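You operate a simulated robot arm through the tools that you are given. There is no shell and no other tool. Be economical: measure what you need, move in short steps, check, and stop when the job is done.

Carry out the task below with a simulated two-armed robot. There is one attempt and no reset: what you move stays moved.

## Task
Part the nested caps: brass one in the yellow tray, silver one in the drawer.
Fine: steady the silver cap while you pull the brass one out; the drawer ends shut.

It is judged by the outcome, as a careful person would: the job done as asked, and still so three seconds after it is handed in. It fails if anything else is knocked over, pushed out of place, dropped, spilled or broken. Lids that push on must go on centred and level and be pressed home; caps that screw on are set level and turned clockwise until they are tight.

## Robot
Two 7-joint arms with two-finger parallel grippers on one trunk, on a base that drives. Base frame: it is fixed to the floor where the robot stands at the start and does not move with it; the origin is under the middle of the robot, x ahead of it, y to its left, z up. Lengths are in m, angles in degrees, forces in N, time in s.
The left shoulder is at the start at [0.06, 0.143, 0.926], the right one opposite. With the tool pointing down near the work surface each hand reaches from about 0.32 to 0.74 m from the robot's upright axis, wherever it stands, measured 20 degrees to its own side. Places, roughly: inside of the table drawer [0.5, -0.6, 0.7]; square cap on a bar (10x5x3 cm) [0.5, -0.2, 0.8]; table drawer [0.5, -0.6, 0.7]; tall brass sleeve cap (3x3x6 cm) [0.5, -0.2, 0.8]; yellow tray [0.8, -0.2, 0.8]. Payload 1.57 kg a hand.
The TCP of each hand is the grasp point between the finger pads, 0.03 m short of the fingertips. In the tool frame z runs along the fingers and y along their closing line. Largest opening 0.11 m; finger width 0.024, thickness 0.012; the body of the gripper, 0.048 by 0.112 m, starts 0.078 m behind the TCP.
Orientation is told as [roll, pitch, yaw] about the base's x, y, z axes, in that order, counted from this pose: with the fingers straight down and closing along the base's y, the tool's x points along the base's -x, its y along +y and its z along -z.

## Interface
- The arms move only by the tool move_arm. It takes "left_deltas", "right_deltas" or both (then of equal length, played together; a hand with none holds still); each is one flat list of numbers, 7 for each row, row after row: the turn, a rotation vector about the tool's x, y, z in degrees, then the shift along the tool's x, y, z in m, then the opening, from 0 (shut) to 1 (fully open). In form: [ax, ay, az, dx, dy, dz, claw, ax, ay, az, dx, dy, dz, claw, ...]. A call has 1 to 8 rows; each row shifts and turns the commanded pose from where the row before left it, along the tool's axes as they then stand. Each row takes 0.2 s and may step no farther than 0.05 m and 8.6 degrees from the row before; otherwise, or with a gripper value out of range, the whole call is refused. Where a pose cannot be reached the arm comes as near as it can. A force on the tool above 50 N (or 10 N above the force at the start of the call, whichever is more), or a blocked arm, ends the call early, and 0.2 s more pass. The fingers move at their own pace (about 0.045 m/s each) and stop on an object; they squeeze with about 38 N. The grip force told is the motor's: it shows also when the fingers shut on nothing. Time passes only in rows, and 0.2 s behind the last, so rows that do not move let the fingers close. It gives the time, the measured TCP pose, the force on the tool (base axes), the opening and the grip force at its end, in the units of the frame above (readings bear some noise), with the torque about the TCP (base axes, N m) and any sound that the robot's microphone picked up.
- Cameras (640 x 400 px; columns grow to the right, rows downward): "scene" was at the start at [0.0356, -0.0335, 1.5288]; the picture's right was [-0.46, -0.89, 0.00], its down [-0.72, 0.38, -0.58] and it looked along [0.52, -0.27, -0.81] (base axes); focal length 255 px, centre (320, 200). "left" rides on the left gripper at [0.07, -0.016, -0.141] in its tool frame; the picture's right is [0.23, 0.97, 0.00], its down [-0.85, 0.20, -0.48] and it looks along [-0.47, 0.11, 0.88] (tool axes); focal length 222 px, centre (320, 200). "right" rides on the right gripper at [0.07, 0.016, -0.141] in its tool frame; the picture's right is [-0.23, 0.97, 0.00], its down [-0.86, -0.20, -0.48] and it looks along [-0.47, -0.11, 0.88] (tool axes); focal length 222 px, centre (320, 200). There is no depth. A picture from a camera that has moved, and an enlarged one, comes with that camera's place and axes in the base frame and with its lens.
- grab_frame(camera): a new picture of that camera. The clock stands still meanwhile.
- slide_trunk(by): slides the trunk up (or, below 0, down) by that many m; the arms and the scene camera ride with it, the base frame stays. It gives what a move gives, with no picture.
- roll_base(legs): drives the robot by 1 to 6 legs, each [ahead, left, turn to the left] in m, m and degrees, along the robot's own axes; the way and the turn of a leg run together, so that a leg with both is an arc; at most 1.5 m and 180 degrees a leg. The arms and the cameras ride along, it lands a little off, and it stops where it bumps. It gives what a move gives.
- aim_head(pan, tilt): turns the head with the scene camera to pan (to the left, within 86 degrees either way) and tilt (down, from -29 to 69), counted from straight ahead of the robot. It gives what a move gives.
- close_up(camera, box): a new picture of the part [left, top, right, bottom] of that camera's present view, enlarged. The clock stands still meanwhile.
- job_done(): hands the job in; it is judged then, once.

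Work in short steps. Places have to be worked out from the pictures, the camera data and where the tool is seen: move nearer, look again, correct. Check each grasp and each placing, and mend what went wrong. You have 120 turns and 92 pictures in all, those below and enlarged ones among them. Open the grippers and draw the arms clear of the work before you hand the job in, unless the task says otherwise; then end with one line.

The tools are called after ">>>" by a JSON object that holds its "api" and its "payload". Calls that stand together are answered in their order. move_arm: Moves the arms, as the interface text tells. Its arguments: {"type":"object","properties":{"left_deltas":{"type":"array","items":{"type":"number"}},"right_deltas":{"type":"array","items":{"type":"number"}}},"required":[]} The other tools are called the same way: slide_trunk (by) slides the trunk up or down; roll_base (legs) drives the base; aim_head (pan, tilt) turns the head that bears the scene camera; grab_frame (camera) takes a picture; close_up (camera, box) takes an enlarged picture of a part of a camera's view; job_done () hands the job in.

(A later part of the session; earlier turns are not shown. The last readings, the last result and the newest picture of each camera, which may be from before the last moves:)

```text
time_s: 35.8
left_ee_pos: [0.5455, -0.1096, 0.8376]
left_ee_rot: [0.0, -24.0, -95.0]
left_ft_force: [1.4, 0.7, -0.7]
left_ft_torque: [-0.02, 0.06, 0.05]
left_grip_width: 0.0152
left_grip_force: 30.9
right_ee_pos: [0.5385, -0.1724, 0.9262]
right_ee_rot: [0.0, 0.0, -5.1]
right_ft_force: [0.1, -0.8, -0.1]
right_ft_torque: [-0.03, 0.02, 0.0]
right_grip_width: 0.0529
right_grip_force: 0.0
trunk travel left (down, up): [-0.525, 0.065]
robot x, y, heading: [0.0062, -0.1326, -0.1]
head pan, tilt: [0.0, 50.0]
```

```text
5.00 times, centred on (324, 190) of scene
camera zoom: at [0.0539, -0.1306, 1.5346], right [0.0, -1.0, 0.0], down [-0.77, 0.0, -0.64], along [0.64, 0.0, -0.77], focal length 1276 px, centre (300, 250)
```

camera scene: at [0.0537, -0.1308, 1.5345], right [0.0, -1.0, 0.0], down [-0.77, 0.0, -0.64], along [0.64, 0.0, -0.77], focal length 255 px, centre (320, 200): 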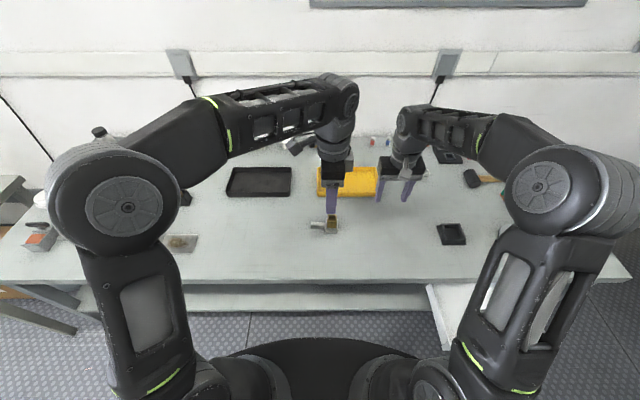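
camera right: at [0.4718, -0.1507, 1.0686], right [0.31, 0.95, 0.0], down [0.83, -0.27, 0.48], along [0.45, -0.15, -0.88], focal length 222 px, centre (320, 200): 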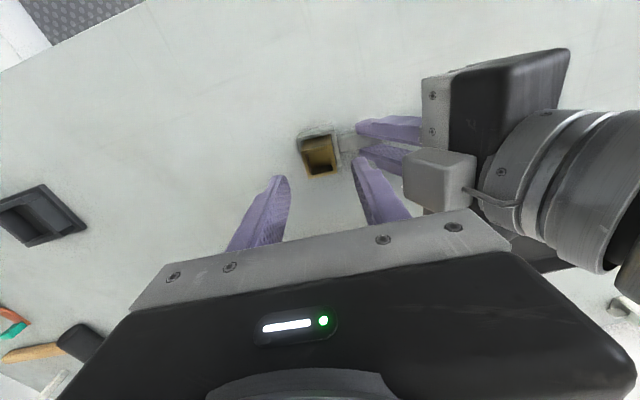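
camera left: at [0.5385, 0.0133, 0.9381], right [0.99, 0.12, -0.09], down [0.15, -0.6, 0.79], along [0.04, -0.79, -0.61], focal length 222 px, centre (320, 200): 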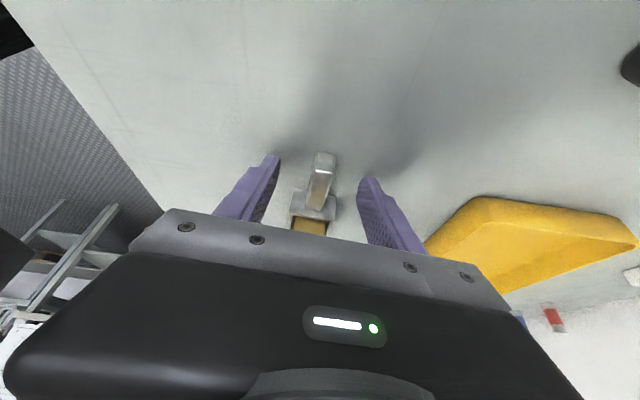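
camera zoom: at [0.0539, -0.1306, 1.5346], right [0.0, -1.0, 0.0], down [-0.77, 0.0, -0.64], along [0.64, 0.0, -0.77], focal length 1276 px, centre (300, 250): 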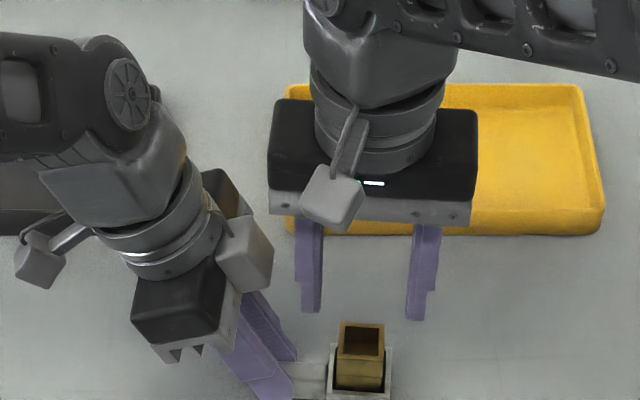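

The brass sits between the fingers with about 1 cm to spare on each side. I descend to just above the cup's rim.

>>> {"api": "move_arm", "payload": {"right_deltas": [0, 0, 0, 0.001, 0.001, 0.025, 0.48, 0, 0, 0, 0.001, 0, 0.02, 0.48, 0, 0, 0, 0, 0, 0.013, 0.48]}}

>>> {"api": "close_up", "payload": {"camera": "scene", "box": [280, 170, 376, 230]}}

>>> {"api": "close_up", "payload": {"camera": "right", "box": [240, 120, 400, 220]}}

```text
time_s: 36.6
left_ee_pos: [0.5442, -0.1084, 0.8371]
left_ee_rot: [0.0, -24.0, -95.2]
left_ft_force: [-0.1, 0.0, -0.5]
left_ft_torque: [-0.05, 0.01, -0.02]
left_grip_width: 0.0151
left_grip_force: 30.3
right_ee_pos: [0.5388, -0.1717, 0.8688]
right_ee_rot: [0.1, -0.1, -5.2]
right_ft_force: [0.6, -0.1, -0.1]
right_ft_torque: [0.05, 0.0, 0.03]
right_grip_width: 0.0528
right_grip_force: 0.0
trunk travel left (down, up): [-0.525, 0.065]
robot x, y, heading: [0.0032, -0.1319, -0.1]
head pan, tilt: [0.0, 50.0]
```

```text
6.67 times, centred on (328, 200) of scene
camera zoom: at [0.0536, -0.1306, 1.5345], right [0.0, -1.0, 0.0], down [-0.77, 0.0, -0.64], along [0.64, 0.0, -0.77], focal length 1701 px, centre (267, 200)
```

zoom: 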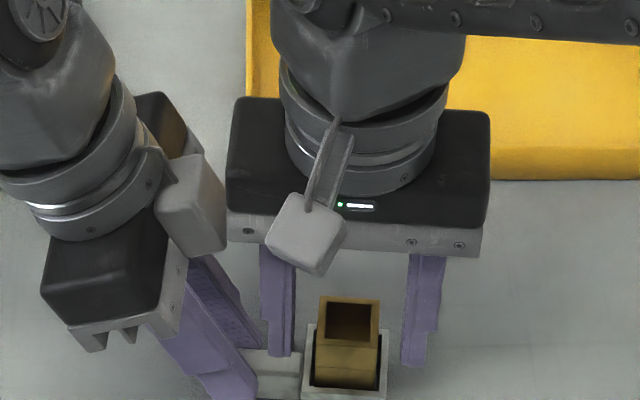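

```text
4.00 times, centred on (320, 170) of right
camera zoom: at [0.4701, -0.1508, 1.0114], right [0.31, 0.95, 0.0], down [0.83, -0.27, 0.48], along [0.46, -0.15, -0.88], focal length 888 px, centre (320, 320)
```

zoom: 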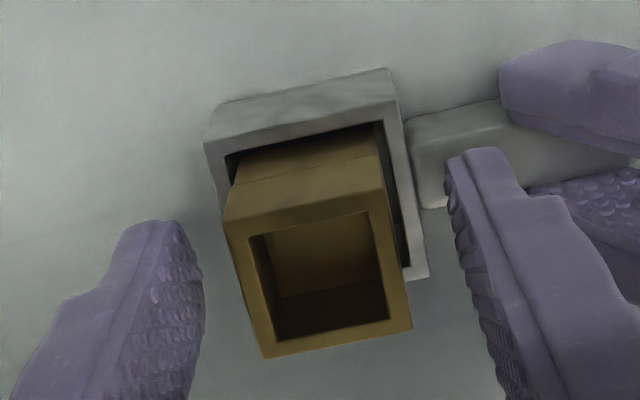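

The brass is centred to within a millimetre. I close on it.

>>> {"api": "move_arm", "payload": {"right_deltas": [0, 0, 0, 0, 0, 0.004, 0.4, 0, 0, 0, 0, 0, 0, 0.2, 0, 0, 0, 0, 0, 0, 0.1, 0, 0, 0, 0, 0, 0, 0.1]}}

```text
time_s: 37.6
left_ee_pos: [0.5445, -0.1081, 0.8378]
left_ee_rot: [0.0, -24.0, -95.1]
left_ft_force: [0.0, 0.4, 0.9]
left_ft_torque: [-0.04, 0.07, -0.04]
left_grip_width: 0.015
left_grip_force: 31.1
right_ee_pos: [0.5385, -0.1728, 0.8668]
right_ee_rot: [0.0, 0.0, -5.1]
right_ft_force: [0.4, -0.9, -0.3]
right_ft_torque: [-0.07, 0.0, -0.01]
right_grip_width: 0.029
right_grip_force: 29.8
trunk travel left (down, up): [-0.525, 0.065]
robot x, y, heading: [0.0069, -0.1351, -0.1]
head pan, tilt: [0.0, 50.0]
```

The brass is held at 29 mm with little side force. I pull up slowly while the left hand holds still.

>>> {"api": "move_arm", "payload": {"right_deltas": [0, 0, 0, 0, 0, -0.004, 0.1, 0, 0, 0, 0, 0, -0.008, 0.1, 0, 0, 0, 0, 0, -0.01, 0.1, 0, 0, 0, 0, 0, -0.012, 0.1]}}

>>> {"api": "close_up", "payload": {"camera": "scene", "box": [280, 170, 376, 230]}}

```text
time_s: 38.6
left_ee_pos: [0.544, -0.1084, 0.8383]
left_ee_rot: [0.0, -24.0, -95.1]
left_ft_force: [-1.0, -0.3, 1.5]
left_ft_torque: [0.03, 0.0, -0.03]
left_grip_width: 0.0151
left_grip_force: 30.8
right_ee_pos: [0.5389, -0.1712, 0.9012]
right_ee_rot: [-0.1, -0.2, -4.9]
right_ft_force: [-0.9, -0.3, -0.5]
right_ft_torque: [-0.01, -0.04, 0.01]
right_grip_width: 0.0289
right_grip_force: 38.2
trunk travel left (down, up): [-0.525, 0.065]
robot x, y, heading: [0.0044, -0.1351, -0.1]
head pan, tilt: [0.0, 50.0]
```

```text
6.67 times, centred on (328, 200) of scene
camera zoom: at [0.0536, -0.1306, 1.5345], right [0.0, -1.0, 0.0], down [-0.77, 0.0, -0.64], along [0.64, 0.0, -0.77], focal length 1701 px, centre (267, 200)
```

zoom: 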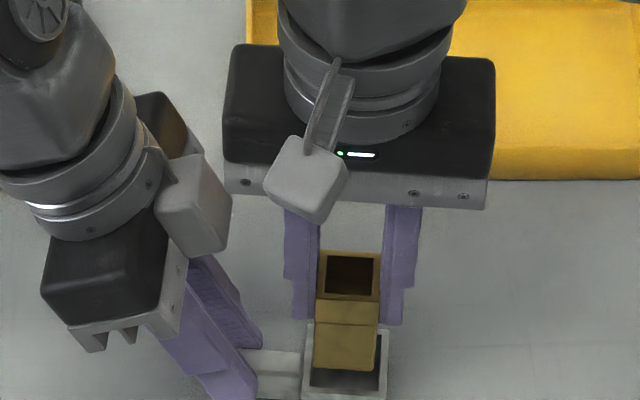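

The brass slides out freely and the silver stays put. I lift it well clear.

>>> {"api": "move_arm", "payload": {"right_deltas": [0, 0, 0, 0, 0, -0.02, 0.1, 0, 0, 0, 0, 0, -0.02, 0.1, 0, 0, 0, 0, 0, -0.03, 0.1]}}

>>> {"api": "close_up", "payload": {"camera": "scene", "box": [270, 140, 398, 220]}}

```text
time_s: 39.4
left_ee_pos: [0.5449, -0.1089, 0.8375]
left_ee_rot: [0.1, -24.0, -95.1]
left_ft_force: [-2.0, 0.3, 1.5]
left_ft_torque: [0.01, 0.03, 0.03]
left_grip_width: 0.0152
left_grip_force: 30.4
right_ee_pos: [0.5385, -0.1722, 0.9712]
right_ee_rot: [-0.1, 0.0, -5.0]
right_ft_force: [-0.2, -0.3, -0.4]
right_ft_torque: [-0.02, 0.01, 0.03]
right_grip_width: 0.0287
right_grip_force: 38.2
trunk travel left (down, up): [-0.525, 0.065]
robot x, y, heading: [0.0088, -0.1315, -0.2]
head pan, tilt: [0.0, 50.0]
```

```text
5.00 times, centred on (334, 180) of scene
camera zoom: at [0.0534, -0.1306, 1.5345], right [0.0, -1.0, 0.0], down [-0.77, 0.0, -0.64], along [0.64, 0.0, -0.77], focal length 1276 px, centre (250, 300)
```

zoom: 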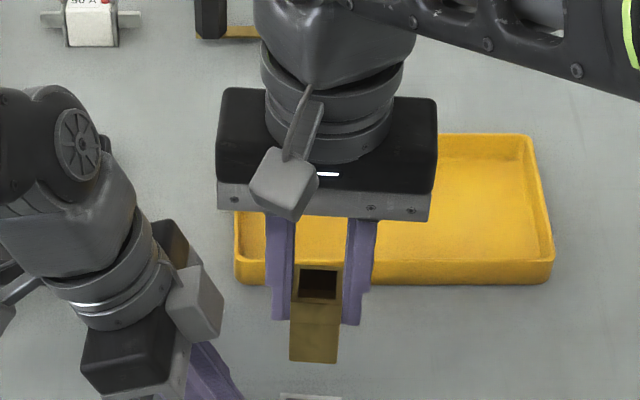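

The brass is free of the cup. I carry it over the near part of the yellow tray, at about (0.715, -0.255), keeping height.

>>> {"api": "move_arm", "payload": {"right_deltas": [0, 0, 0, -0.0458, -0.0168, 0, 0.1, 0, 0, 0, -0.0458, -0.0168, 0, 0.1, 0, 0, 0, -0.0458, -0.0168, 0, 0.1, 0, 0, 0, -0.0458, -0.0168, 0, 0.1]}}

>>> {"api": "grab_frame", "payload": {"camera": "right"}}

>>> {"api": "close_up", "payload": {"camera": "scene", "box": [270, 120, 430, 220]}}

```text
time_s: 40.4
left_ee_pos: [0.5444, -0.1085, 0.8379]
left_ee_rot: [0.1, -24.0, -95.1]
left_ft_force: [-1.2, 0.1, 2.6]
left_ft_torque: [0.0, -0.01, 0.0]
left_grip_width: 0.0149
left_grip_force: 31.3
right_ee_pos: [0.6611, -0.2302, 0.9706]
right_ee_rot: [0.0, 0.0, -5.0]
right_ft_force: [0.6, 0.3, 0.0]
right_ft_torque: [-0.02, 0.0, 0.03]
right_grip_width: 0.0291
right_grip_force: 37.8
right hand out of reach, approached as far as the arm can: row 3, 4
trunk travel left (down, up): [-0.525, 0.065]
robot x, y, heading: [0.0014, -0.1296, -0.1]
head pan, tilt: [0.0, 50.0]
```

```text
52 pictures are left
camera right: at [0.5929, -0.2091, 1.112], right [0.31, 0.95, 0.0], down [0.83, -0.27, 0.48], along [0.46, -0.15, -0.88], focal length 222 px, centre (320, 200)
```

right: 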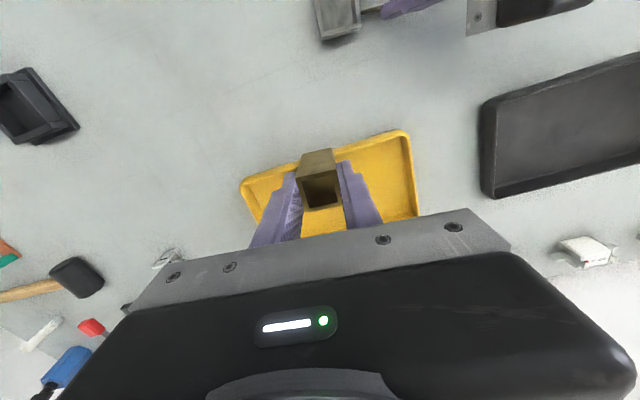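

```text
4.00 times, centred on (350, 170) of scene
camera zoom: at [0.0537, -0.1306, 1.5345], right [0.0, -1.0, 0.0], down [-0.77, 0.0, -0.64], along [0.64, 0.0, -0.77], focal length 1021 px, centre (200, 320)
```

zoom: 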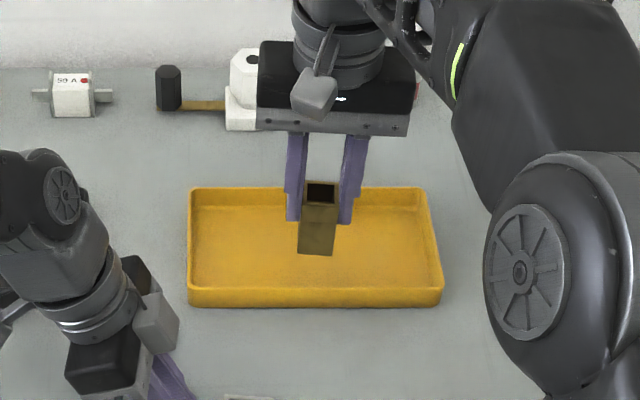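

The right arm runs out of reach at x=0.66, so the base has to come nearer. I first let go of the silver, which is standing on the table, and raise the left hand.

>>> {"api": "move_arm", "payload": {"left_deltas": [0, 0, 0, 0, 0, 0, 0.3, 0, 0, 0, 0, 0, 0, 0.5, 0, 0, 0, 0, 0, 0, 0.5, 0, 0, 0, 0, 0, -0.03, 0.5, 0, 0, 0, 0, 0, -0.04, 0.5, 0, 0, 0, 0, 0, -0.045, 0.5, 0, 0, 0, 0, 0, -0.045, 0.5]}}

>>> {"api": "roll_base", "payload": {"legs": [[0.065, 0, 0]]}}

>>> {"api": "grab_frame", "payload": {"camera": "scene"}}

>>> {"api": "grab_frame", "payload": {"camera": "right"}}

```text
time_s: 42.0
left_ee_pos: [0.5488, -0.0445, 0.9831]
left_ee_rot: [0.1, -23.9, -95.1]
left_ft_force: [0.1, 0.0, -0.1]
left_ft_torque: [0.02, 0.0, 0.04]
left_grip_width: 0.055
left_grip_force: 0.1
right_ee_pos: [0.6606, -0.2303, 0.9696]
right_ee_rot: [0.0, -0.1, -5.0]
right_ft_force: [0.6, -0.8, -0.7]
right_ft_torque: [-0.02, -0.05, 0.0]
right_grip_width: 0.0291
right_grip_force: 37.9
trunk travel left (down, up): [-0.525, 0.065]
robot x, y, heading: [0.0013, -0.1307, -0.1]
head pan, tilt: [0.0, 50.0]
```

```text
time_s: 43.0
left_ee_pos: [0.6153, -0.0456, 0.9811]
left_ee_rot: [-0.2, -24.0, -95.2]
left_ft_force: [0.4, -0.6, -0.4]
left_ft_torque: [0.02, 0.02, -0.04]
left_grip_width: 0.0549
left_grip_force: 0.0
right_ee_pos: [0.726, -0.2302, 0.969]
right_ee_rot: [0.0, 0.0, -5.0]
right_ft_force: [0.6, 0.9, 0.0]
right_ft_torque: [0.01, 0.02, 0.0]
right_grip_width: 0.0286
right_grip_force: 38.0
trunk travel left (down, up): [-0.525, 0.065]
robot x, y, heading: [0.0708, -0.1303, -0.0]
head pan, tilt: [0.0, 50.0]
```

```text
50 pictures are left
camera scene: at [0.1199, -0.1308, 1.5344], right [0.0, -1.0, 0.0], down [-0.77, 0.0, -0.64], along [0.64, 0.0, -0.77], focal length 255 px, centre (320, 200)
```

scene: 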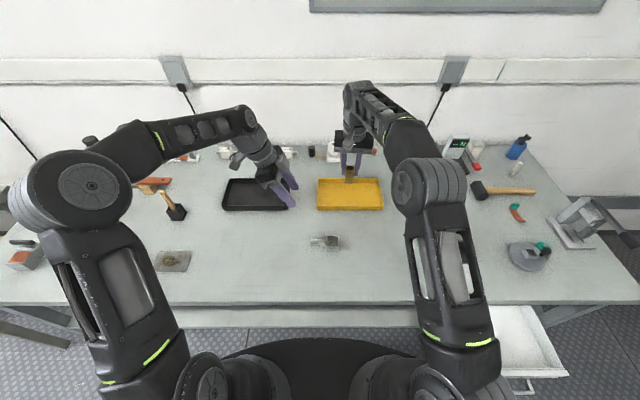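

```text
49 pictures are left
camera right: at [0.6584, -0.209, 1.1113], right [0.31, 0.95, 0.0], down [0.83, -0.27, 0.48], along [0.45, -0.15, -0.88], focal length 222 px, centre (320, 200)
```

right: 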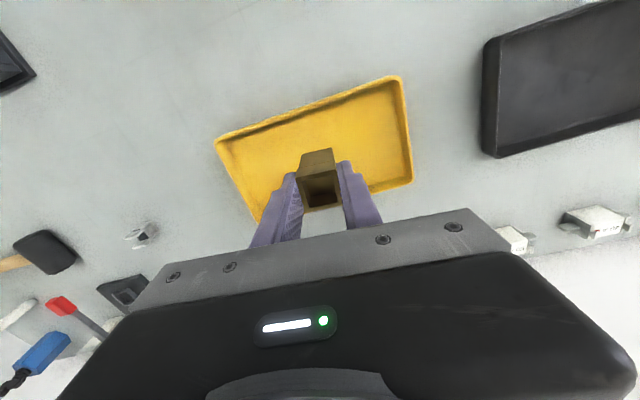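

TCP (0.726, -0.230) is well inside the tray, whose centre is about (0.748, -0.235). I lower the brass, slowly at the end.

>>> {"api": "move_arm", "payload": {"right_deltas": [0, 0, 0, 0, 0, 0.03, 0.1, 0, 0, 0, 0, 0, 0.03, 0.1, 0, 0, 0, 0, 0, 0.024, 0.1, 0, 0, 0, 0, 0, 0.006, 0.1]}}

>>> {"api": "close_up", "payload": {"camera": "scene", "box": [300, 130, 412, 200]}}

```text
time_s: 44.0
left_ee_pos: [0.6142, -0.0461, 0.9831]
left_ee_rot: [0.0, -23.9, -95.0]
left_ft_force: [-0.2, 0.0, 0.1]
left_ft_torque: [0.03, -0.04, -0.03]
left_grip_width: 0.0548
left_grip_force: 0.1
right_ee_pos: [0.7266, -0.2285, 0.8804]
right_ee_rot: [0.0, 0.0, -5.0]
right_ft_force: [0.0, -0.6, -0.8]
right_ft_torque: [0.01, 0.01, 0.0]
right_grip_width: 0.0291
right_grip_force: 38.1
trunk travel left (down, up): [-0.525, 0.065]
robot x, y, heading: [0.0648, -0.1323, -0.2]
head pan, tilt: [0.0, 50.0]
```

```text
5.71 times, centred on (356, 165) of scene
camera zoom: at [0.1179, -0.1308, 1.5345], right [0.0, -1.0, 0.0], down [-0.77, 0.0, -0.64], along [0.64, 0.0, -0.77], focal length 1458 px, centre (114, 400)
```

zoom: 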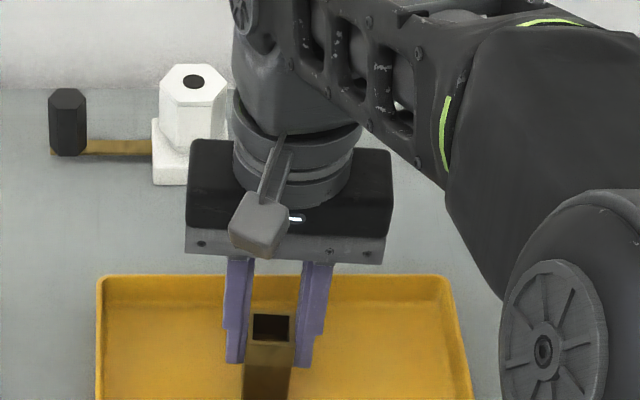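

No contact yet, so I go down in 4 mm steps watching the force.

>>> {"api": "move_arm", "payload": {"right_deltas": [0, 0, 0, 0, 0, 0.004, 0.1, 0, 0, 0, 0, 0, 0.003, 0.1]}}

>>> {"api": "move_arm", "payload": {"right_deltas": [0, 0, 0, 0, 0, 0.003, 0.1]}}

```text
time_s: 44.6
left_ee_pos: [0.6142, -0.0457, 0.9834]
left_ee_rot: [-0.1, -23.9, -95.1]
left_ft_force: [-0.1, -0.7, 0.5]
left_ft_torque: [0.02, 0.0, 0.0]
left_grip_width: 0.0552
left_grip_force: 0.1
right_ee_pos: [0.7251, -0.23, 0.8728]
right_ee_rot: [0.1, -0.1, -5.0]
right_ft_force: [0.3, -0.5, -0.6]
right_ft_torque: [0.02, -0.04, -0.03]
right_grip_width: 0.029
right_grip_force: 38.0
trunk travel left (down, up): [-0.525, 0.065]
robot x, y, heading: [0.0693, -0.1328, -0.1]
head pan, tilt: [0.0, 50.0]
```

```text
time_s: 45.0
left_ee_pos: [0.6143, -0.0445, 0.9829]
left_ee_rot: [0.0, -24.1, -95.1]
left_ft_force: [-0.1, 0.0, -0.4]
left_ft_torque: [0.02, 0.0, 0.0]
left_grip_width: 0.0552
left_grip_force: 0.0
right_ee_pos: [0.7253, -0.2306, 0.8695]
right_ee_rot: [0.0, -0.1, -5.0]
right_ft_force: [-0.1, -0.2, -1.6]
right_ft_torque: [-0.01, -0.02, 0.02]
right_grip_width: 0.0288
right_grip_force: 38.1
trunk travel left (down, up): [-0.525, 0.065]
robot x, y, heading: [0.0676, -0.1268, 0.0]
head pan, tilt: [0.0, 50.0]
```

>>> {"api": "move_arm", "payload": {"right_deltas": [0, 0, 0, 0, 0, 0.002, 0.1]}}

>>> {"api": "close_up", "payload": {"camera": "scene", "box": [316, 150, 396, 200]}}

```text
time_s: 45.4
left_ee_pos: [0.6146, -0.0456, 0.9822]
left_ee_rot: [0.1, -24.0, -95.1]
left_ft_force: [-0.2, -0.3, 1.4]
left_ft_torque: [0.01, 0.0, 0.04]
left_grip_width: 0.0551
left_grip_force: 0.1
right_ee_pos: [0.7255, -0.2293, 0.8685]
right_ee_rot: [0.0, 0.0, -5.0]
right_ft_force: [0.8, 1.1, -2.0]
right_ft_torque: [0.03, -0.01, -0.01]
right_grip_width: 0.029
right_grip_force: 37.6
trunk travel left (down, up): [-0.525, 0.065]
robot x, y, heading: [0.0722, -0.1327, -0.1]
head pan, tilt: [0.0, 50.0]
```

```text
8.00 times, centred on (356, 175) of scene
camera zoom: at [0.1181, -0.1308, 1.5345], right [0.0, -1.0, 0.0], down [-0.77, 0.0, -0.64], along [0.64, 0.0, -0.77], focal length 2041 px, centre (32, 400)
```

zoom: 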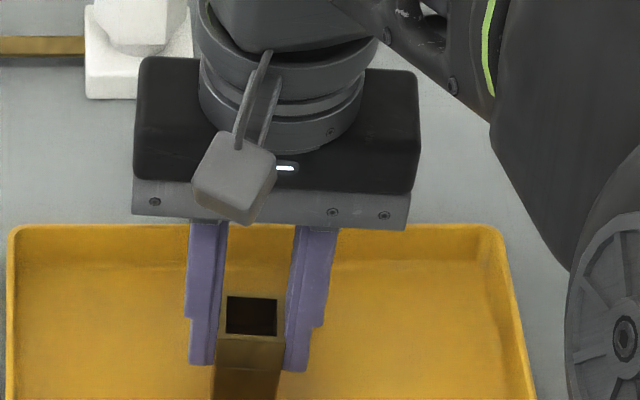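

No upward contact force yet; I keep stepping down 2 mm at a time.

>>> {"api": "move_arm", "payload": {"right_deltas": [0, 0, 0, 0, 0, 0.002, 0.1]}}

>>> {"api": "move_arm", "payload": {"right_deltas": [0, 0, 0, 0, 0, 0.002, 0.1]}}

```text
time_s: 45.8
left_ee_pos: [0.6152, -0.046, 0.9822]
left_ee_rot: [0.0, -24.1, -95.0]
left_ft_force: [-0.2, 0.1, 0.0]
left_ft_torque: [0.02, 0.0, 0.0]
left_grip_width: 0.0552
left_grip_force: 0.1
right_ee_pos: [0.7243, -0.2296, 0.8657]
right_ee_rot: [0.1, 0.0, -5.0]
right_ft_force: [-0.5, 0.0, -0.1]
right_ft_torque: [0.0, 0.04, -0.01]
right_grip_width: 0.0291
right_grip_force: 38.0
trunk travel left (down, up): [-0.525, 0.065]
robot x, y, heading: [0.0717, -0.1309, -0.1]
head pan, tilt: [0.0, 50.0]
```

```text
time_s: 46.2
left_ee_pos: [0.6138, -0.0453, 0.9824]
left_ee_rot: [-0.1, -24.0, -95.1]
left_ft_force: [-0.3, -0.4, 0.5]
left_ft_torque: [0.0, 0.02, 0.01]
left_grip_width: 0.055
left_grip_force: 0.1
right_ee_pos: [0.7259, -0.23, 0.8648]
right_ee_rot: [0.0, -0.1, -4.9]
right_ft_force: [-0.4, 0.3, 0.9]
right_ft_torque: [0.04, 0.07, -0.01]
right_grip_width: 0.0289
right_grip_force: 38.4
trunk travel left (down, up): [-0.525, 0.065]
robot x, y, heading: [0.0715, -0.1294, 0.1]
head pan, tilt: [0.0, 50.0]
```

>>> {"api": "move_arm", "payload": {"right_deltas": [0, 0, 0, 0, 0, 0.002, 0.1]}}

>>> {"api": "close_up", "payload": {"camera": "scene", "box": [306, 165, 402, 225]}}

>>> {"api": "close_up", "payload": {"camera": "left", "box": [320, 100, 640, 300]}}

```text
time_s: 46.6
left_ee_pos: [0.6137, -0.0454, 0.984]
left_ee_rot: [0.0, -24.0, -95.2]
left_ft_force: [-0.1, 0.3, 0.5]
left_ft_torque: [0.01, -0.01, -0.02]
left_grip_width: 0.0553
left_grip_force: 0.1
right_ee_pos: [0.7265, -0.2297, 0.8649]
right_ee_rot: [0.2, -0.2, -5.0]
right_ft_force: [-1.6, 0.9, 12.1]
right_ft_torque: [-0.01, 0.23, -0.04]
right_grip_width: 0.0291
right_grip_force: 37.9
trunk travel left (down, up): [-0.525, 0.065]
robot x, y, heading: [0.067, -0.1297, 0.0]
head pan, tilt: [0.0, 50.0]
```

```text
6.67 times, centred on (354, 195) of scene
camera zoom: at [0.1165, -0.1305, 1.5348], right [0.0, -1.0, 0.0], down [-0.77, 0.0, -0.64], along [0.64, 0.0, -0.77], focal length 1701 px, centre (93, 233)
```

zoom: 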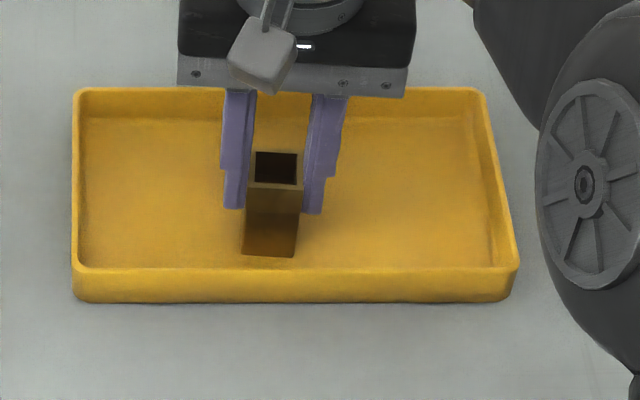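

```text
2.00 times, centred on (480, 200) of left
camera zoom: at [0.6075, 0.0767, 1.0844], right [0.99, 0.12, -0.09], down [0.15, -0.6, 0.79], along [0.04, -0.79, -0.61], focal length 444 px, centre (0, 200)
```

zoom: 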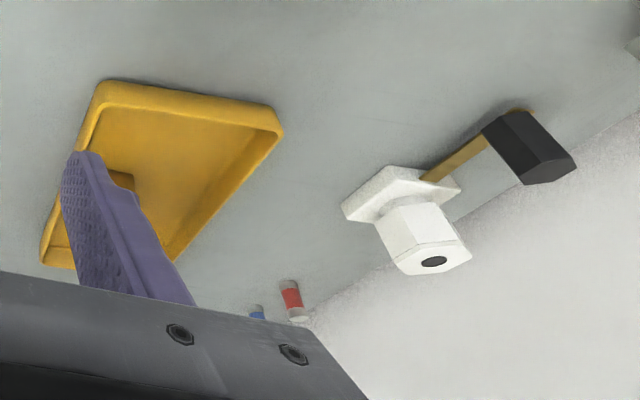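

Contact: 12 N upward, and the brass stands upright on the tray floor. I release in place and lift straight up.

>>> {"api": "move_arm", "payload": {"right_deltas": [0, 0, 0, 0, 0, -0.001, 0.2, 0, 0, 0, 0, 0, 0, 0.4, 0, 0, 0, 0, 0, 0, 0.5, 0, 0, 0, 0, 0, 0, 0.5, 0, 0, 0, 0, 0, -0.03, 0.5, 0, 0, 0, 0, 0, -0.045, 0.5, 0, 0, 0, 0, 0, -0.045, 0.5]}}

>>> {"api": "grab_frame", "payload": {"camera": "scene"}}

>>> {"api": "close_up", "payload": {"camera": "scene", "box": [290, 165, 418, 245]}}

```text
time_s: 48.2
left_ee_pos: [0.6142, -0.046, 0.9831]
left_ee_rot: [0.0, -24.0, -95.2]
left_ft_force: [1.1, 1.1, -0.9]
left_ft_torque: [-0.01, -0.04, -0.01]
left_grip_width: 0.0548
left_grip_force: 0.1
right_ee_pos: [0.7249, -0.2297, 0.9727]
right_ee_rot: [0.1, 0.0, -5.0]
right_ft_force: [0.6, -0.5, 0.3]
right_ft_torque: [0.0, 0.0, 0.01]
right_grip_width: 0.0549
right_grip_force: 0.1
right hand out of reach, approached as far as the arm can: row 7
trunk travel left (down, up): [-0.525, 0.065]
robot x, y, heading: [0.0704, -0.1316, -0.2]
head pan, tilt: [0.0, 50.0]
```

```text
44 pictures are left
camera scene: at [0.1179, -0.1305, 1.5345], right [0.0, -1.0, 0.0], down [-0.77, 0.0, -0.64], along [0.64, 0.0, -0.77], focal length 255 px, centre (320, 200)
```

scene: 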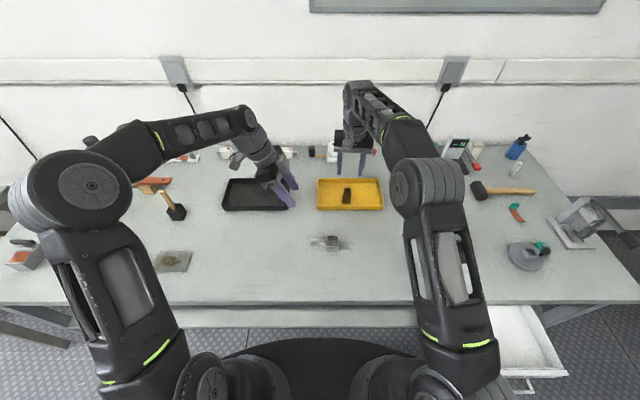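

```text
5.00 times, centred on (354, 205) of scene
camera zoom: at [0.1179, -0.1305, 1.5345], right [0.0, -1.0, 0.0], down [-0.77, 0.0, -0.64], along [0.64, 0.0, -0.77], focal length 1276 px, centre (150, 175)
```

zoom: 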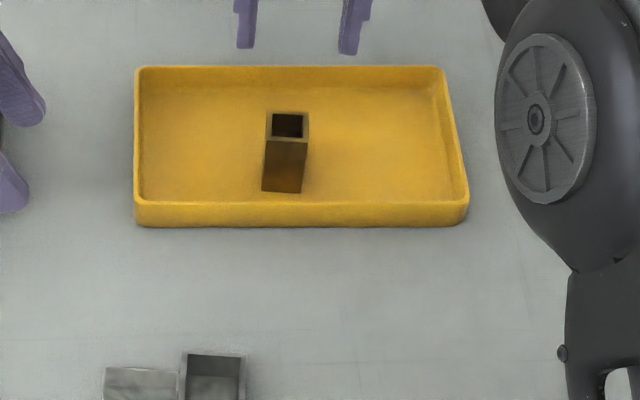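

The brass stands in the tray. Now I back up 6.5 cm, set the left hand upright and bring it above the bar again.

>>> {"api": "roll_base", "payload": {"legs": [[-0.07, 0, 0]]}}

>>> {"api": "move_arm", "payload": {"left_deltas": [0, 8, 0, 0, 0, 0, 0.5, 0, 8, 0, 0, 0, 0, 0.5, 0, 8, 0, 0, 0, 0, 0.5, 0, 0, 0, -0.035, 0, 0, 0.5, 0, 0, 0, -0.035, 0, 0, 0.5]}}

>>> {"api": "grab_frame", "payload": {"camera": "left"}}

>>> {"api": "close_up", "payload": {"camera": "scene", "box": [260, 165, 388, 245]}}

```text
time_s: 49.2
left_ee_pos: [0.544, -0.0461, 0.9832]
left_ee_rot: [0.1, -24.1, -95.2]
left_ft_force: [0.5, 0.6, 0.7]
left_ft_torque: [0.0, -0.04, 0.01]
left_grip_width: 0.0552
left_grip_force: 0.0
right_ee_pos: [0.6535, -0.2295, 0.9731]
right_ee_rot: [0.0, -0.2, -4.9]
right_ft_force: [-0.2, 0.2, -0.1]
right_ft_torque: [-0.04, -0.07, 0.04]
right_grip_width: 0.0551
right_grip_force: 0.2
trunk travel left (down, up): [-0.525, 0.065]
robot x, y, heading: [-0.0002, -0.1327, 0.0]
head pan, tilt: [0.0, 50.0]
```

```text
time_s: 50.4
left_ee_pos: [0.5383, -0.1144, 0.9818]
left_ee_rot: [0.0, 0.1, -95.1]
left_ft_force: [-0.3, 0.1, 0.1]
left_ft_torque: [0.02, -0.01, 0.0]
left_grip_width: 0.0551
left_grip_force: 0.0
right_ee_pos: [0.6551, -0.2304, 0.9734]
right_ee_rot: [0.1, -0.1, -5.0]
right_ft_force: [-0.8, -0.1, 0.6]
right_ft_torque: [0.01, 0.01, 0.04]
right_grip_width: 0.0552
right_grip_force: 0.0
trunk travel left (down, up): [-0.525, 0.065]
robot x, y, heading: [-0.0004, -0.1282, 0.0]
head pan, tilt: [0.0, 50.0]
```

```text
42 pictures are left
camera left: at [0.5278, -0.0439, 1.124], right [0.99, 0.14, 0.0], down [0.12, -0.87, 0.48], along [0.07, -0.47, -0.88], focal length 222 px, centre (320, 200)
```

left: 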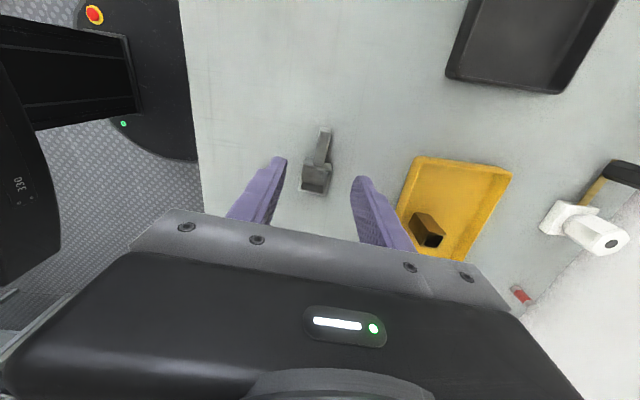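

```text
5.00 times, centred on (324, 205) of scene
camera zoom: at [0.0483, -0.1313, 1.5345], right [0.0, -1.0, 0.0], down [-0.77, 0.0, -0.64], along [0.64, 0.0, -0.77], focal length 1276 px, centre (300, 175)
```

zoom: 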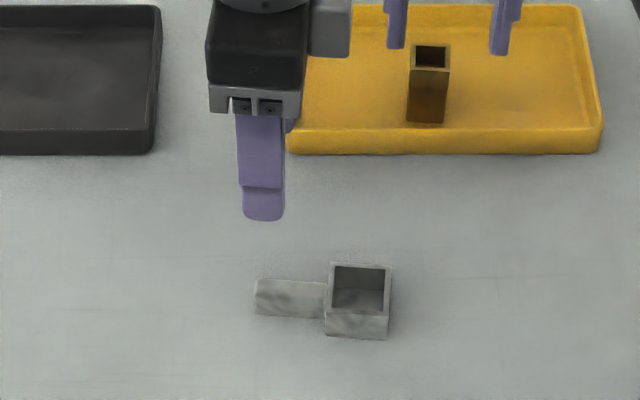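

The bar is at about (0.543, -0.124), unmoved. I nudge +5 mm in x and descend to z≈0.834.

>>> {"api": "move_arm", "payload": {"left_deltas": [0, 0, 0, 0, 0.0025, 0.04, 0.5, 0, 0, 0, 0, 0.0025, 0.04, 0.5, 0, 0, 0, 0, 0, 0.04, 0.5, 0, 0, 0, 0, 0, 0.018, 0.5]}}

>>> {"api": "move_arm", "payload": {"left_deltas": [0, 0, 0, 0, 0, 0.009, 0.5]}}

>>> {"api": "close_up", "payload": {"camera": "left", "box": [200, 120, 440, 270]}}

>>> {"api": "close_up", "payload": {"camera": "scene", "box": [270, 180, 366, 240]}}

```text
time_s: 51.4
left_ee_pos: [0.5423, -0.1149, 0.8447]
left_ee_rot: [0.0, 0.1, -95.1]
left_ft_force: [0.6, -0.2, -0.5]
left_ft_torque: [0.0, 0.01, -0.01]
left_grip_width: 0.055
left_grip_force: 0.0
right_ee_pos: [0.6564, -0.2293, 0.9723]
right_ee_rot: [0.0, 0.0, -5.1]
right_ft_force: [-0.4, 0.0, 0.2]
right_ft_torque: [0.0, 0.0, -0.02]
right_grip_width: 0.0548
right_grip_force: 0.1
trunk travel left (down, up): [-0.525, 0.065]
robot x, y, heading: [-0.0006, -0.1318, -0.3]
head pan, tilt: [0.0, 50.0]
```

```text
time_s: 51.8
left_ee_pos: [0.5437, -0.1173, 0.8362]
left_ee_rot: [0.0, 0.0, -95.1]
left_ft_force: [-0.1, -0.1, 0.3]
left_ft_torque: [0.01, 0.03, 0.0]
left_grip_width: 0.055
left_grip_force: 0.0
right_ee_pos: [0.6555, -0.2287, 0.9719]
right_ee_rot: [0.0, -0.1, -5.0]
right_ft_force: [0.3, -0.7, 0.5]
right_ft_torque: [0.0, -0.01, -0.02]
right_grip_width: 0.055
right_grip_force: 0.0
trunk travel left (down, up): [-0.525, 0.065]
robot x, y, heading: [-0.0002, -0.1302, -0.0]
head pan, tilt: [0.0, 50.0]
```

```text
2.67 times, centred on (320, 195) of left
camera zoom: at [0.533, -0.0455, 0.9778], right [0.99, 0.14, 0.0], down [0.12, -0.87, 0.48], along [0.07, -0.47, -0.88], focal length 592 px, centre (320, 213)
```

zoom: 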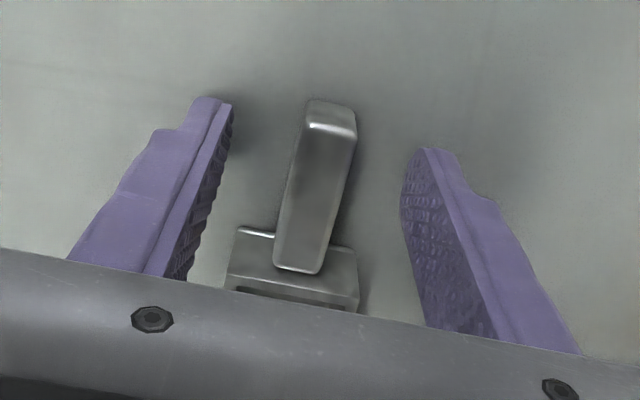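

```text
6.67 times, centred on (318, 210) of scene
camera zoom: at [0.0485, -0.1307, 1.5345], right [0.0, -1.0, 0.0], down [-0.77, 0.0, -0.64], along [0.64, 0.0, -0.77], focal length 1701 px, centre (333, 133)
```

zoom: 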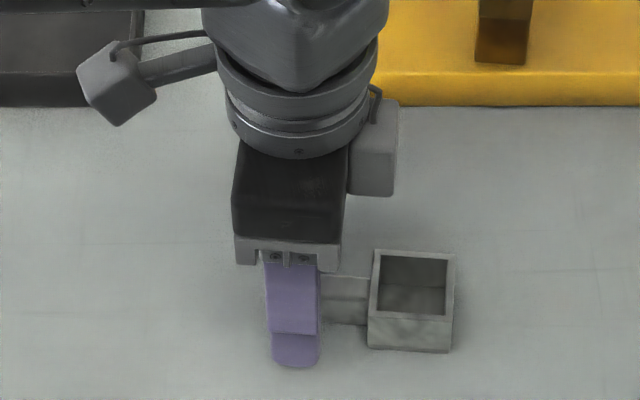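

Good straddle. I lower 2 mm, grip firmly and lift.

>>> {"api": "move_arm", "payload": {"left_deltas": [0, 0, 0, 0, 0, 0.002, 0.3, 0, 0, 0, 0, 0, 0, 0, 0, 0, 0, 0, 0, 0, 0, 0, 0, 0, 0, 0, 0, 0, 0, 0, 0, 0, 0, 0, 0]}}

>>> {"api": "move_arm", "payload": {"left_deltas": [0, 0, 0, 0, 0, -0.01, 0, 0, 0, 0, 0, 0, -0.03, 0, 0, 0, 0, 0, 0, -0.04, 0, 0, 0, 0, 0, 0, -0.04, 0]}}

>>> {"api": "grab_frame", "payload": {"camera": "left"}}

>>> {"api": "grab_frame", "payload": {"camera": "scene"}}

```text
time_s: 53.0
left_ee_pos: [0.5431, -0.1162, 0.8349]
left_ee_rot: [0.1, 0.0, -95.0]
left_ft_force: [-0.8, 1.3, 0.8]
left_ft_torque: [0.0, 0.02, 0.03]
left_grip_width: 0.0155
left_grip_force: 31.0
right_ee_pos: [0.6554, -0.2297, 0.9725]
right_ee_rot: [0.0, -0.1, -5.0]
right_ft_force: [0.0, 0.4, 0.1]
right_ft_torque: [0.0, -0.03, 0.02]
right_grip_width: 0.0551
right_grip_force: 0.1
trunk travel left (down, up): [-0.525, 0.065]
robot x, y, heading: [0.0042, -0.1309, -0.1]
head pan, tilt: [0.0, 50.0]
```

```text
time_s: 54.0
left_ee_pos: [0.5409, -0.1153, 0.9521]
left_ee_rot: [0.1, -0.1, -95.2]
left_ft_force: [0.8, 0.2, -2.0]
left_ft_torque: [0.06, -0.01, 0.0]
left_grip_width: 0.0152
left_grip_force: 31.5
right_ee_pos: [0.6555, -0.2295, 0.9721]
right_ee_rot: [0.0, -0.1, -5.1]
right_ft_force: [-0.3, 0.8, -0.4]
right_ft_torque: [-0.01, 0.01, 0.04]
right_grip_width: 0.0548
right_grip_force: 0.2
trunk travel left (down, up): [-0.525, 0.065]
robot x, y, heading: [0.0033, -0.1282, -0.3]
head pan, tilt: [0.0, 50.0]
```

```text
38 pictures are left
camera left: at [0.5315, -0.0447, 1.0941], right [0.99, 0.14, 0.0], down [0.12, -0.87, 0.48], along [0.07, -0.47, -0.88], focal length 222 px, centre (320, 200)
```

left: 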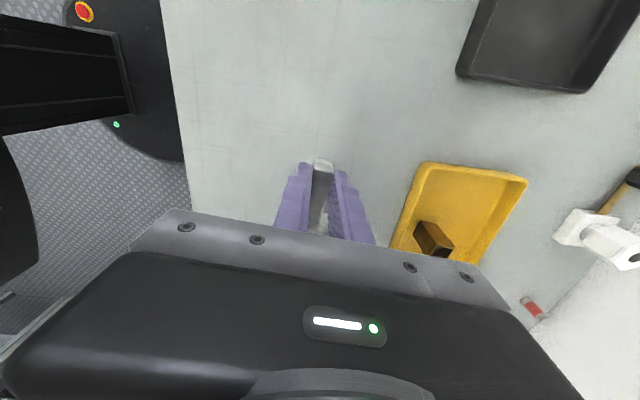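

```text
37 pictures are left
camera scene: at [0.0479, -0.1307, 1.5345], right [0.0, -1.0, 0.0], down [-0.77, 0.0, -0.64], along [0.64, 0.0, -0.77], focal length 255 px, centre (320, 200)
```

scene: 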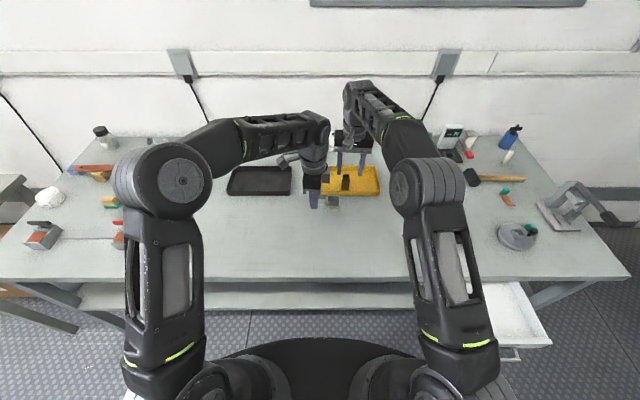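

The silver is lifted securely at 15 mm. I back away from the table, tuck the right hand back to its own side, then strafe to the drawer.

>>> {"api": "roll_base", "payload": {"legs": [[-0.42, 0, 0]]}}

>>> {"api": "move_arm", "payload": {"right_deltas": [0, 0, 0, 0.04, -0.028, 0, 0.4, 0, 0, 0, 0.04, -0.028, 0, 0.4, 0, 0, 0, 0.04, -0.028, 0, 0.4, 0, 0, 0, 0.035, -0.03, 0, 0.4, 0, 0, 0, 0.03, -0.03, 0, 0.4, 0, 0, 0, 0.02, -0.03, 0, 0.4]}}

>>> {"api": "roll_base", "payload": {"legs": [[0, -0.47, 0]]}}

>>> {"api": "aim_head", "payload": {"pan": 0, "tilt": 55}}

>>> {"api": "grab_frame", "payload": {"camera": "scene"}}

>>> {"api": "grab_frame", "payload": {"camera": "left"}}

```text
time_s: 56.5
left_ee_pos: [0.131, -0.116, 0.9513]
left_ee_rot: [0.1, -0.1, -95.3]
left_ft_force: [0.0, -0.6, -0.7]
left_ft_torque: [0.03, -0.07, 0.0]
left_grip_width: 0.015
left_grip_force: 31.0
right_ee_pos: [0.2421, -0.2307, 0.9733]
right_ee_rot: [0.0, -0.1, -5.3]
right_ft_force: [-0.1, 0.0, -0.7]
right_ft_torque: [0.01, 0.01, -0.01]
right_grip_width: 0.055
right_grip_force: 0.1
trunk travel left (down, up): [-0.525, 0.065]
robot x, y, heading: [-0.4086, -0.1267, -0.5]
head pan, tilt: [0.0, 50.0]
```

```text
time_s: 57.9
left_ee_pos: [0.1302, -0.1156, 0.952]
left_ee_rot: [0.0, 0.1, -95.3]
left_ft_force: [0.3, -0.3, -0.9]
left_ft_torque: [0.01, 0.02, -0.02]
left_grip_width: 0.015
left_grip_force: 31.2
right_ee_pos: [0.0235, -0.3856, 0.9716]
right_ee_rot: [0.0, -0.1, -5.2]
right_ft_force: [0.3, 0.3, -1.0]
right_ft_torque: [0.03, -0.01, 0.02]
right_grip_width: 0.0442
right_grip_force: 0.0
trunk travel left (down, up): [-0.525, 0.065]
robot x, y, heading: [-0.4109, -0.1277, -0.4]
head pan, tilt: [0.0, 50.0]
```

```text
time_s: 60.7
left_ee_pos: [0.1288, -0.5876, 0.9519]
left_ee_rot: [0.0, 0.0, -95.2]
left_ft_force: [0.0, -0.3, -0.6]
left_ft_torque: [0.05, 0.0, -0.01]
left_grip_width: 0.0151
left_grip_force: 30.8
right_ee_pos: [0.0221, -0.8582, 0.9719]
right_ee_rot: [0.1, 0.0, -5.1]
right_ft_force: [0.0, 0.3, 0.0]
right_ft_torque: [0.02, 0.01, 0.0]
right_grip_width: 0.044
right_grip_force: 0.0
trunk travel left (down, up): [-0.525, 0.065]
robot x, y, heading: [-0.4142, -0.6041, -0.1]
head pan, tilt: [0.0, 50.0]
```

```text
time_s: 61.4
left_ee_pos: [0.1286, -0.5866, 0.9524]
left_ee_rot: [0.0, 0.0, -95.2]
left_ft_force: [0.0, -0.7, -0.5]
left_ft_torque: [0.06, -0.02, 0.02]
left_grip_width: 0.0152
left_grip_force: 31.4
right_ee_pos: [0.0217, -0.858, 0.973]
right_ee_rot: [0.0, -0.1, -5.1]
right_ft_force: [-0.2, -0.2, 0.2]
right_ft_torque: [0.02, 0.0, -0.03]
right_grip_width: 0.044
right_grip_force: 0.1
trunk travel left (down, up): [-0.525, 0.065]
robot x, y, heading: [-0.4125, -0.6011, -0.1]
head pan, tilt: [0.0, 55.0]
```

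```text
36 pictures are left
camera scene: at [-0.3703, -0.6022, 1.528], right [0.0, -1.0, 0.0], down [-0.82, 0.0, -0.57], along [0.57, 0.0, -0.82], focal length 255 px, centre (320, 200)
```

scene: 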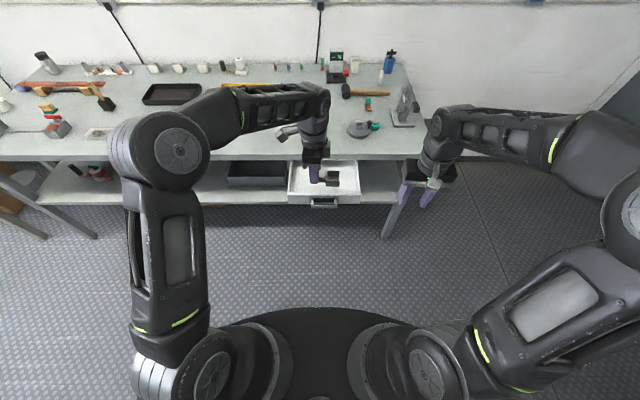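

```text
35 pictures are left
camera left: at [0.1183, -0.5167, 1.0936], right [0.99, 0.14, 0.0], down [0.12, -0.87, 0.48], along [0.07, -0.47, -0.88], focal length 222 px, centre (320, 200)
```

left: 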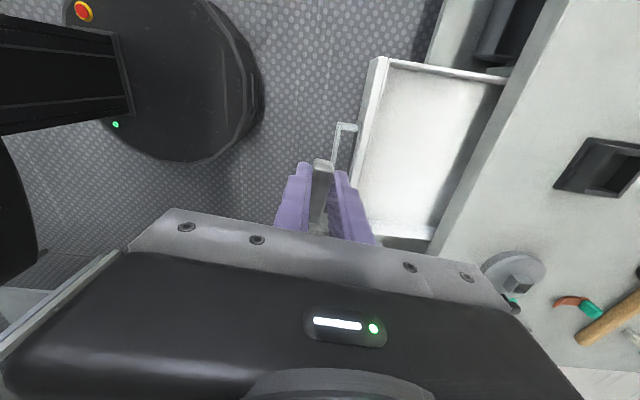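

The drawer's clear opening spans about x 0.22–0.345 and y -0.49–-0.73. I drive ahead 15 cm so the cap hangs over its middle.

>>> {"api": "roll_base", "payload": {"legs": [[0.15, 0.012, 0]]}}

>>> {"api": "grab_frame", "payload": {"camera": "left"}}

>>> {"api": "close_up", "payload": {"camera": "scene", "box": [240, 120, 400, 220]}}

```text
time_s: 62.8
left_ee_pos: [0.2778, -0.5729, 0.9517]
left_ee_rot: [-0.2, 0.1, -95.0]
left_ft_force: [-0.5, -0.7, -1.3]
left_ft_torque: [0.05, 0.04, -0.01]
left_grip_width: 0.0153
left_grip_force: 30.7
right_ee_pos: [0.1732, -0.844, 0.9714]
right_ee_rot: [0.1, 0.0, -4.9]
right_ft_force: [-0.3, -0.1, -0.7]
right_ft_torque: [-0.01, 0.03, 0.03]
right_grip_width: 0.0439
right_grip_force: 0.2
trunk travel left (down, up): [-0.525, 0.065]
robot x, y, heading: [-0.2656, -0.5892, -0.1]
head pan, tilt: [0.0, 55.0]
```

```text
34 pictures are left
camera left: at [0.2683, -0.5025, 1.093], right [0.99, 0.14, 0.0], down [0.13, -0.87, 0.48], along [0.07, -0.47, -0.88], focal length 222 px, centre (320, 200)
```

left: 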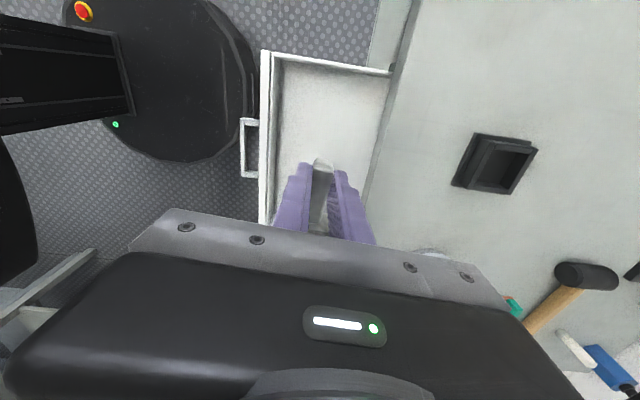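

```text
4.00 times, centred on (320, 170) of scene
camera zoom: at [-0.2195, -0.5901, 1.5279], right [0.0, -1.0, 0.0], down [-0.82, 0.0, -0.57], along [0.57, 0.0, -0.82], focal length 1021 px, centre (320, 320)
```

zoom: 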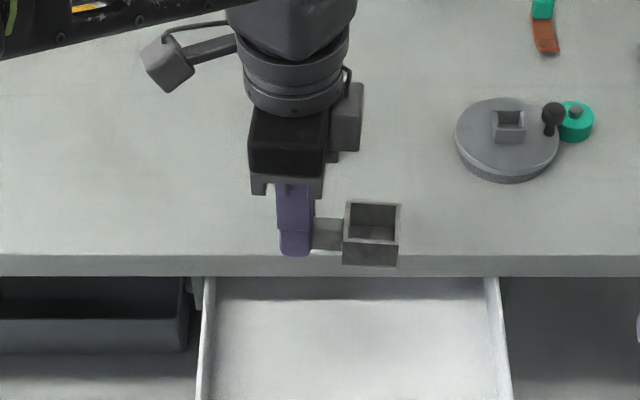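

The cap hangs over the middle of the drawer. I lower it with the arm, force-guarded.

>>> {"api": "move_arm", "payload": {"left_deltas": [0, 0, 0, 0, 0, 0.04, 0, 0, 0, 0, 0, 0, 0.04, 0, 0, 0, 0, 0, 0, 0.04, 0, 0, 0, 0, 0, 0, 0.04, 0, 0, 0, 0, 0, 0, 0.03, 0]}}

>>> {"api": "grab_frame", "payload": {"camera": "left"}}

>>> {"api": "close_up", "payload": {"camera": "scene", "box": [240, 130, 400, 230]}}

```text
time_s: 64.0
left_ee_pos: [0.2804, -0.5702, 0.7596]
left_ee_rot: [0.1, 0.0, -94.9]
left_ft_force: [0.4, 0.4, -0.9]
left_ft_torque: [0.03, 0.01, -0.01]
left_grip_width: 0.0151
left_grip_force: 30.9
right_ee_pos: [0.1725, -0.844, 0.9723]
right_ee_rot: [0.0, -0.1, -5.0]
right_ft_force: [0.0, 0.7, -0.1]
right_ft_torque: [0.01, 0.03, -0.01]
right_grip_width: 0.0442
right_grip_force: 0.1
trunk travel left (down, up): [-0.525, 0.065]
robot x, y, heading: [-0.2646, -0.5862, 0.0]
head pan, tilt: [0.0, 55.0]
```

```text
32 pictures are left
camera left: at [0.2684, -0.5009, 0.9012], right [0.99, 0.14, 0.0], down [0.13, -0.87, 0.48], along [0.07, -0.47, -0.88], focal length 222 px, centre (320, 200)
```

left: 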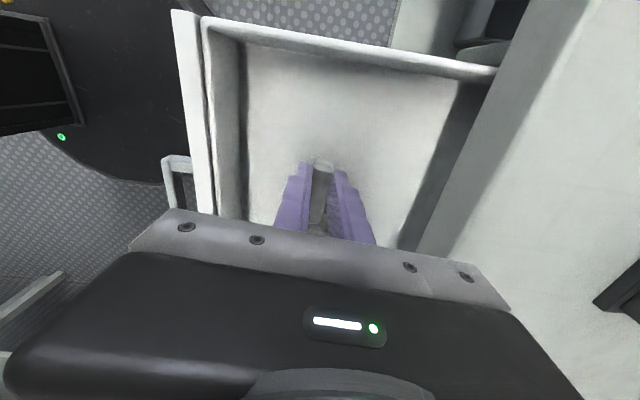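

```text
4.00 times, centred on (320, 180) of scene
camera zoom: at [-0.2207, -0.5903, 1.528], right [0.0, -1.0, 0.0], down [-0.82, 0.0, -0.57], along [0.57, 0.0, -0.82], focal length 1021 px, centre (320, 280)
```

zoom: 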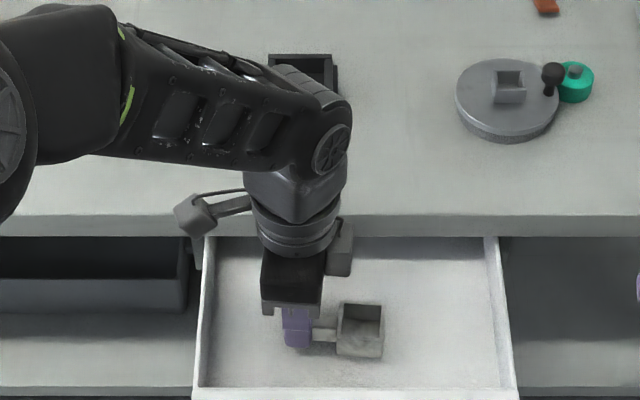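

Clear all round. I continue down in small steps until it touches the drawer floor.

>>> {"api": "move_arm", "payload": {"left_deltas": [0, 0, 0, 0, 0, 0.012, 0, 0, 0, 0, 0, 0, 0.008, 0, 0, 0, 0, 0, 0, 0.004, 0]}}

>>> {"api": "move_arm", "payload": {"left_deltas": [0, 0, 0, 0, 0, 0.005, 0]}}

```text
time_s: 64.8
left_ee_pos: [0.2798, -0.5729, 0.7393]
left_ee_rot: [0.4, -0.1, -94.9]
left_ft_force: [1.2, 3.5, 26.9]
left_ft_torque: [0.02, 0.17, -0.24]
left_grip_width: 0.016
left_grip_force: 31.3
right_ee_pos: [0.1717, -0.8431, 0.9733]
right_ee_rot: [-0.1, -0.1, -4.9]
right_ft_force: [0.3, 0.2, 0.1]
right_ft_torque: [0.0, -0.03, 0.03]
right_grip_width: 0.0441
right_grip_force: 0.0
trunk travel left (down, up): [-0.525, 0.065]
robot x, y, heading: [-0.2616, -0.5905, -0.1]
head pan, tilt: [0.0, 55.0]
```

```text
time_s: 65.2
left_ee_pos: [0.2829, -0.573, 0.7397]
left_ee_rot: [0.8, -0.1, -94.9]
left_ft_force: [0.9, 4.9, 24.5]
left_ft_torque: [0.15, 0.45, -0.26]
left_grip_width: 0.015
left_grip_force: 31.6
right_ee_pos: [0.1727, -0.8428, 0.9723]
right_ee_rot: [0.0, 0.0, -4.8]
right_ft_force: [-0.1, -0.5, -0.4]
right_ft_torque: [0.04, 0.03, 0.01]
right_grip_width: 0.0439
right_grip_force: 0.1
trunk travel left (down, up): [-0.525, 0.065]
robot x, y, heading: [-0.2664, -0.5943, -0.0]
head pan, tilt: [0.0, 55.0]
stopped in row 1 (left hand): the force on the tool passed its limit (the readings are from after the stop); the commanded pose is now the measured one
```

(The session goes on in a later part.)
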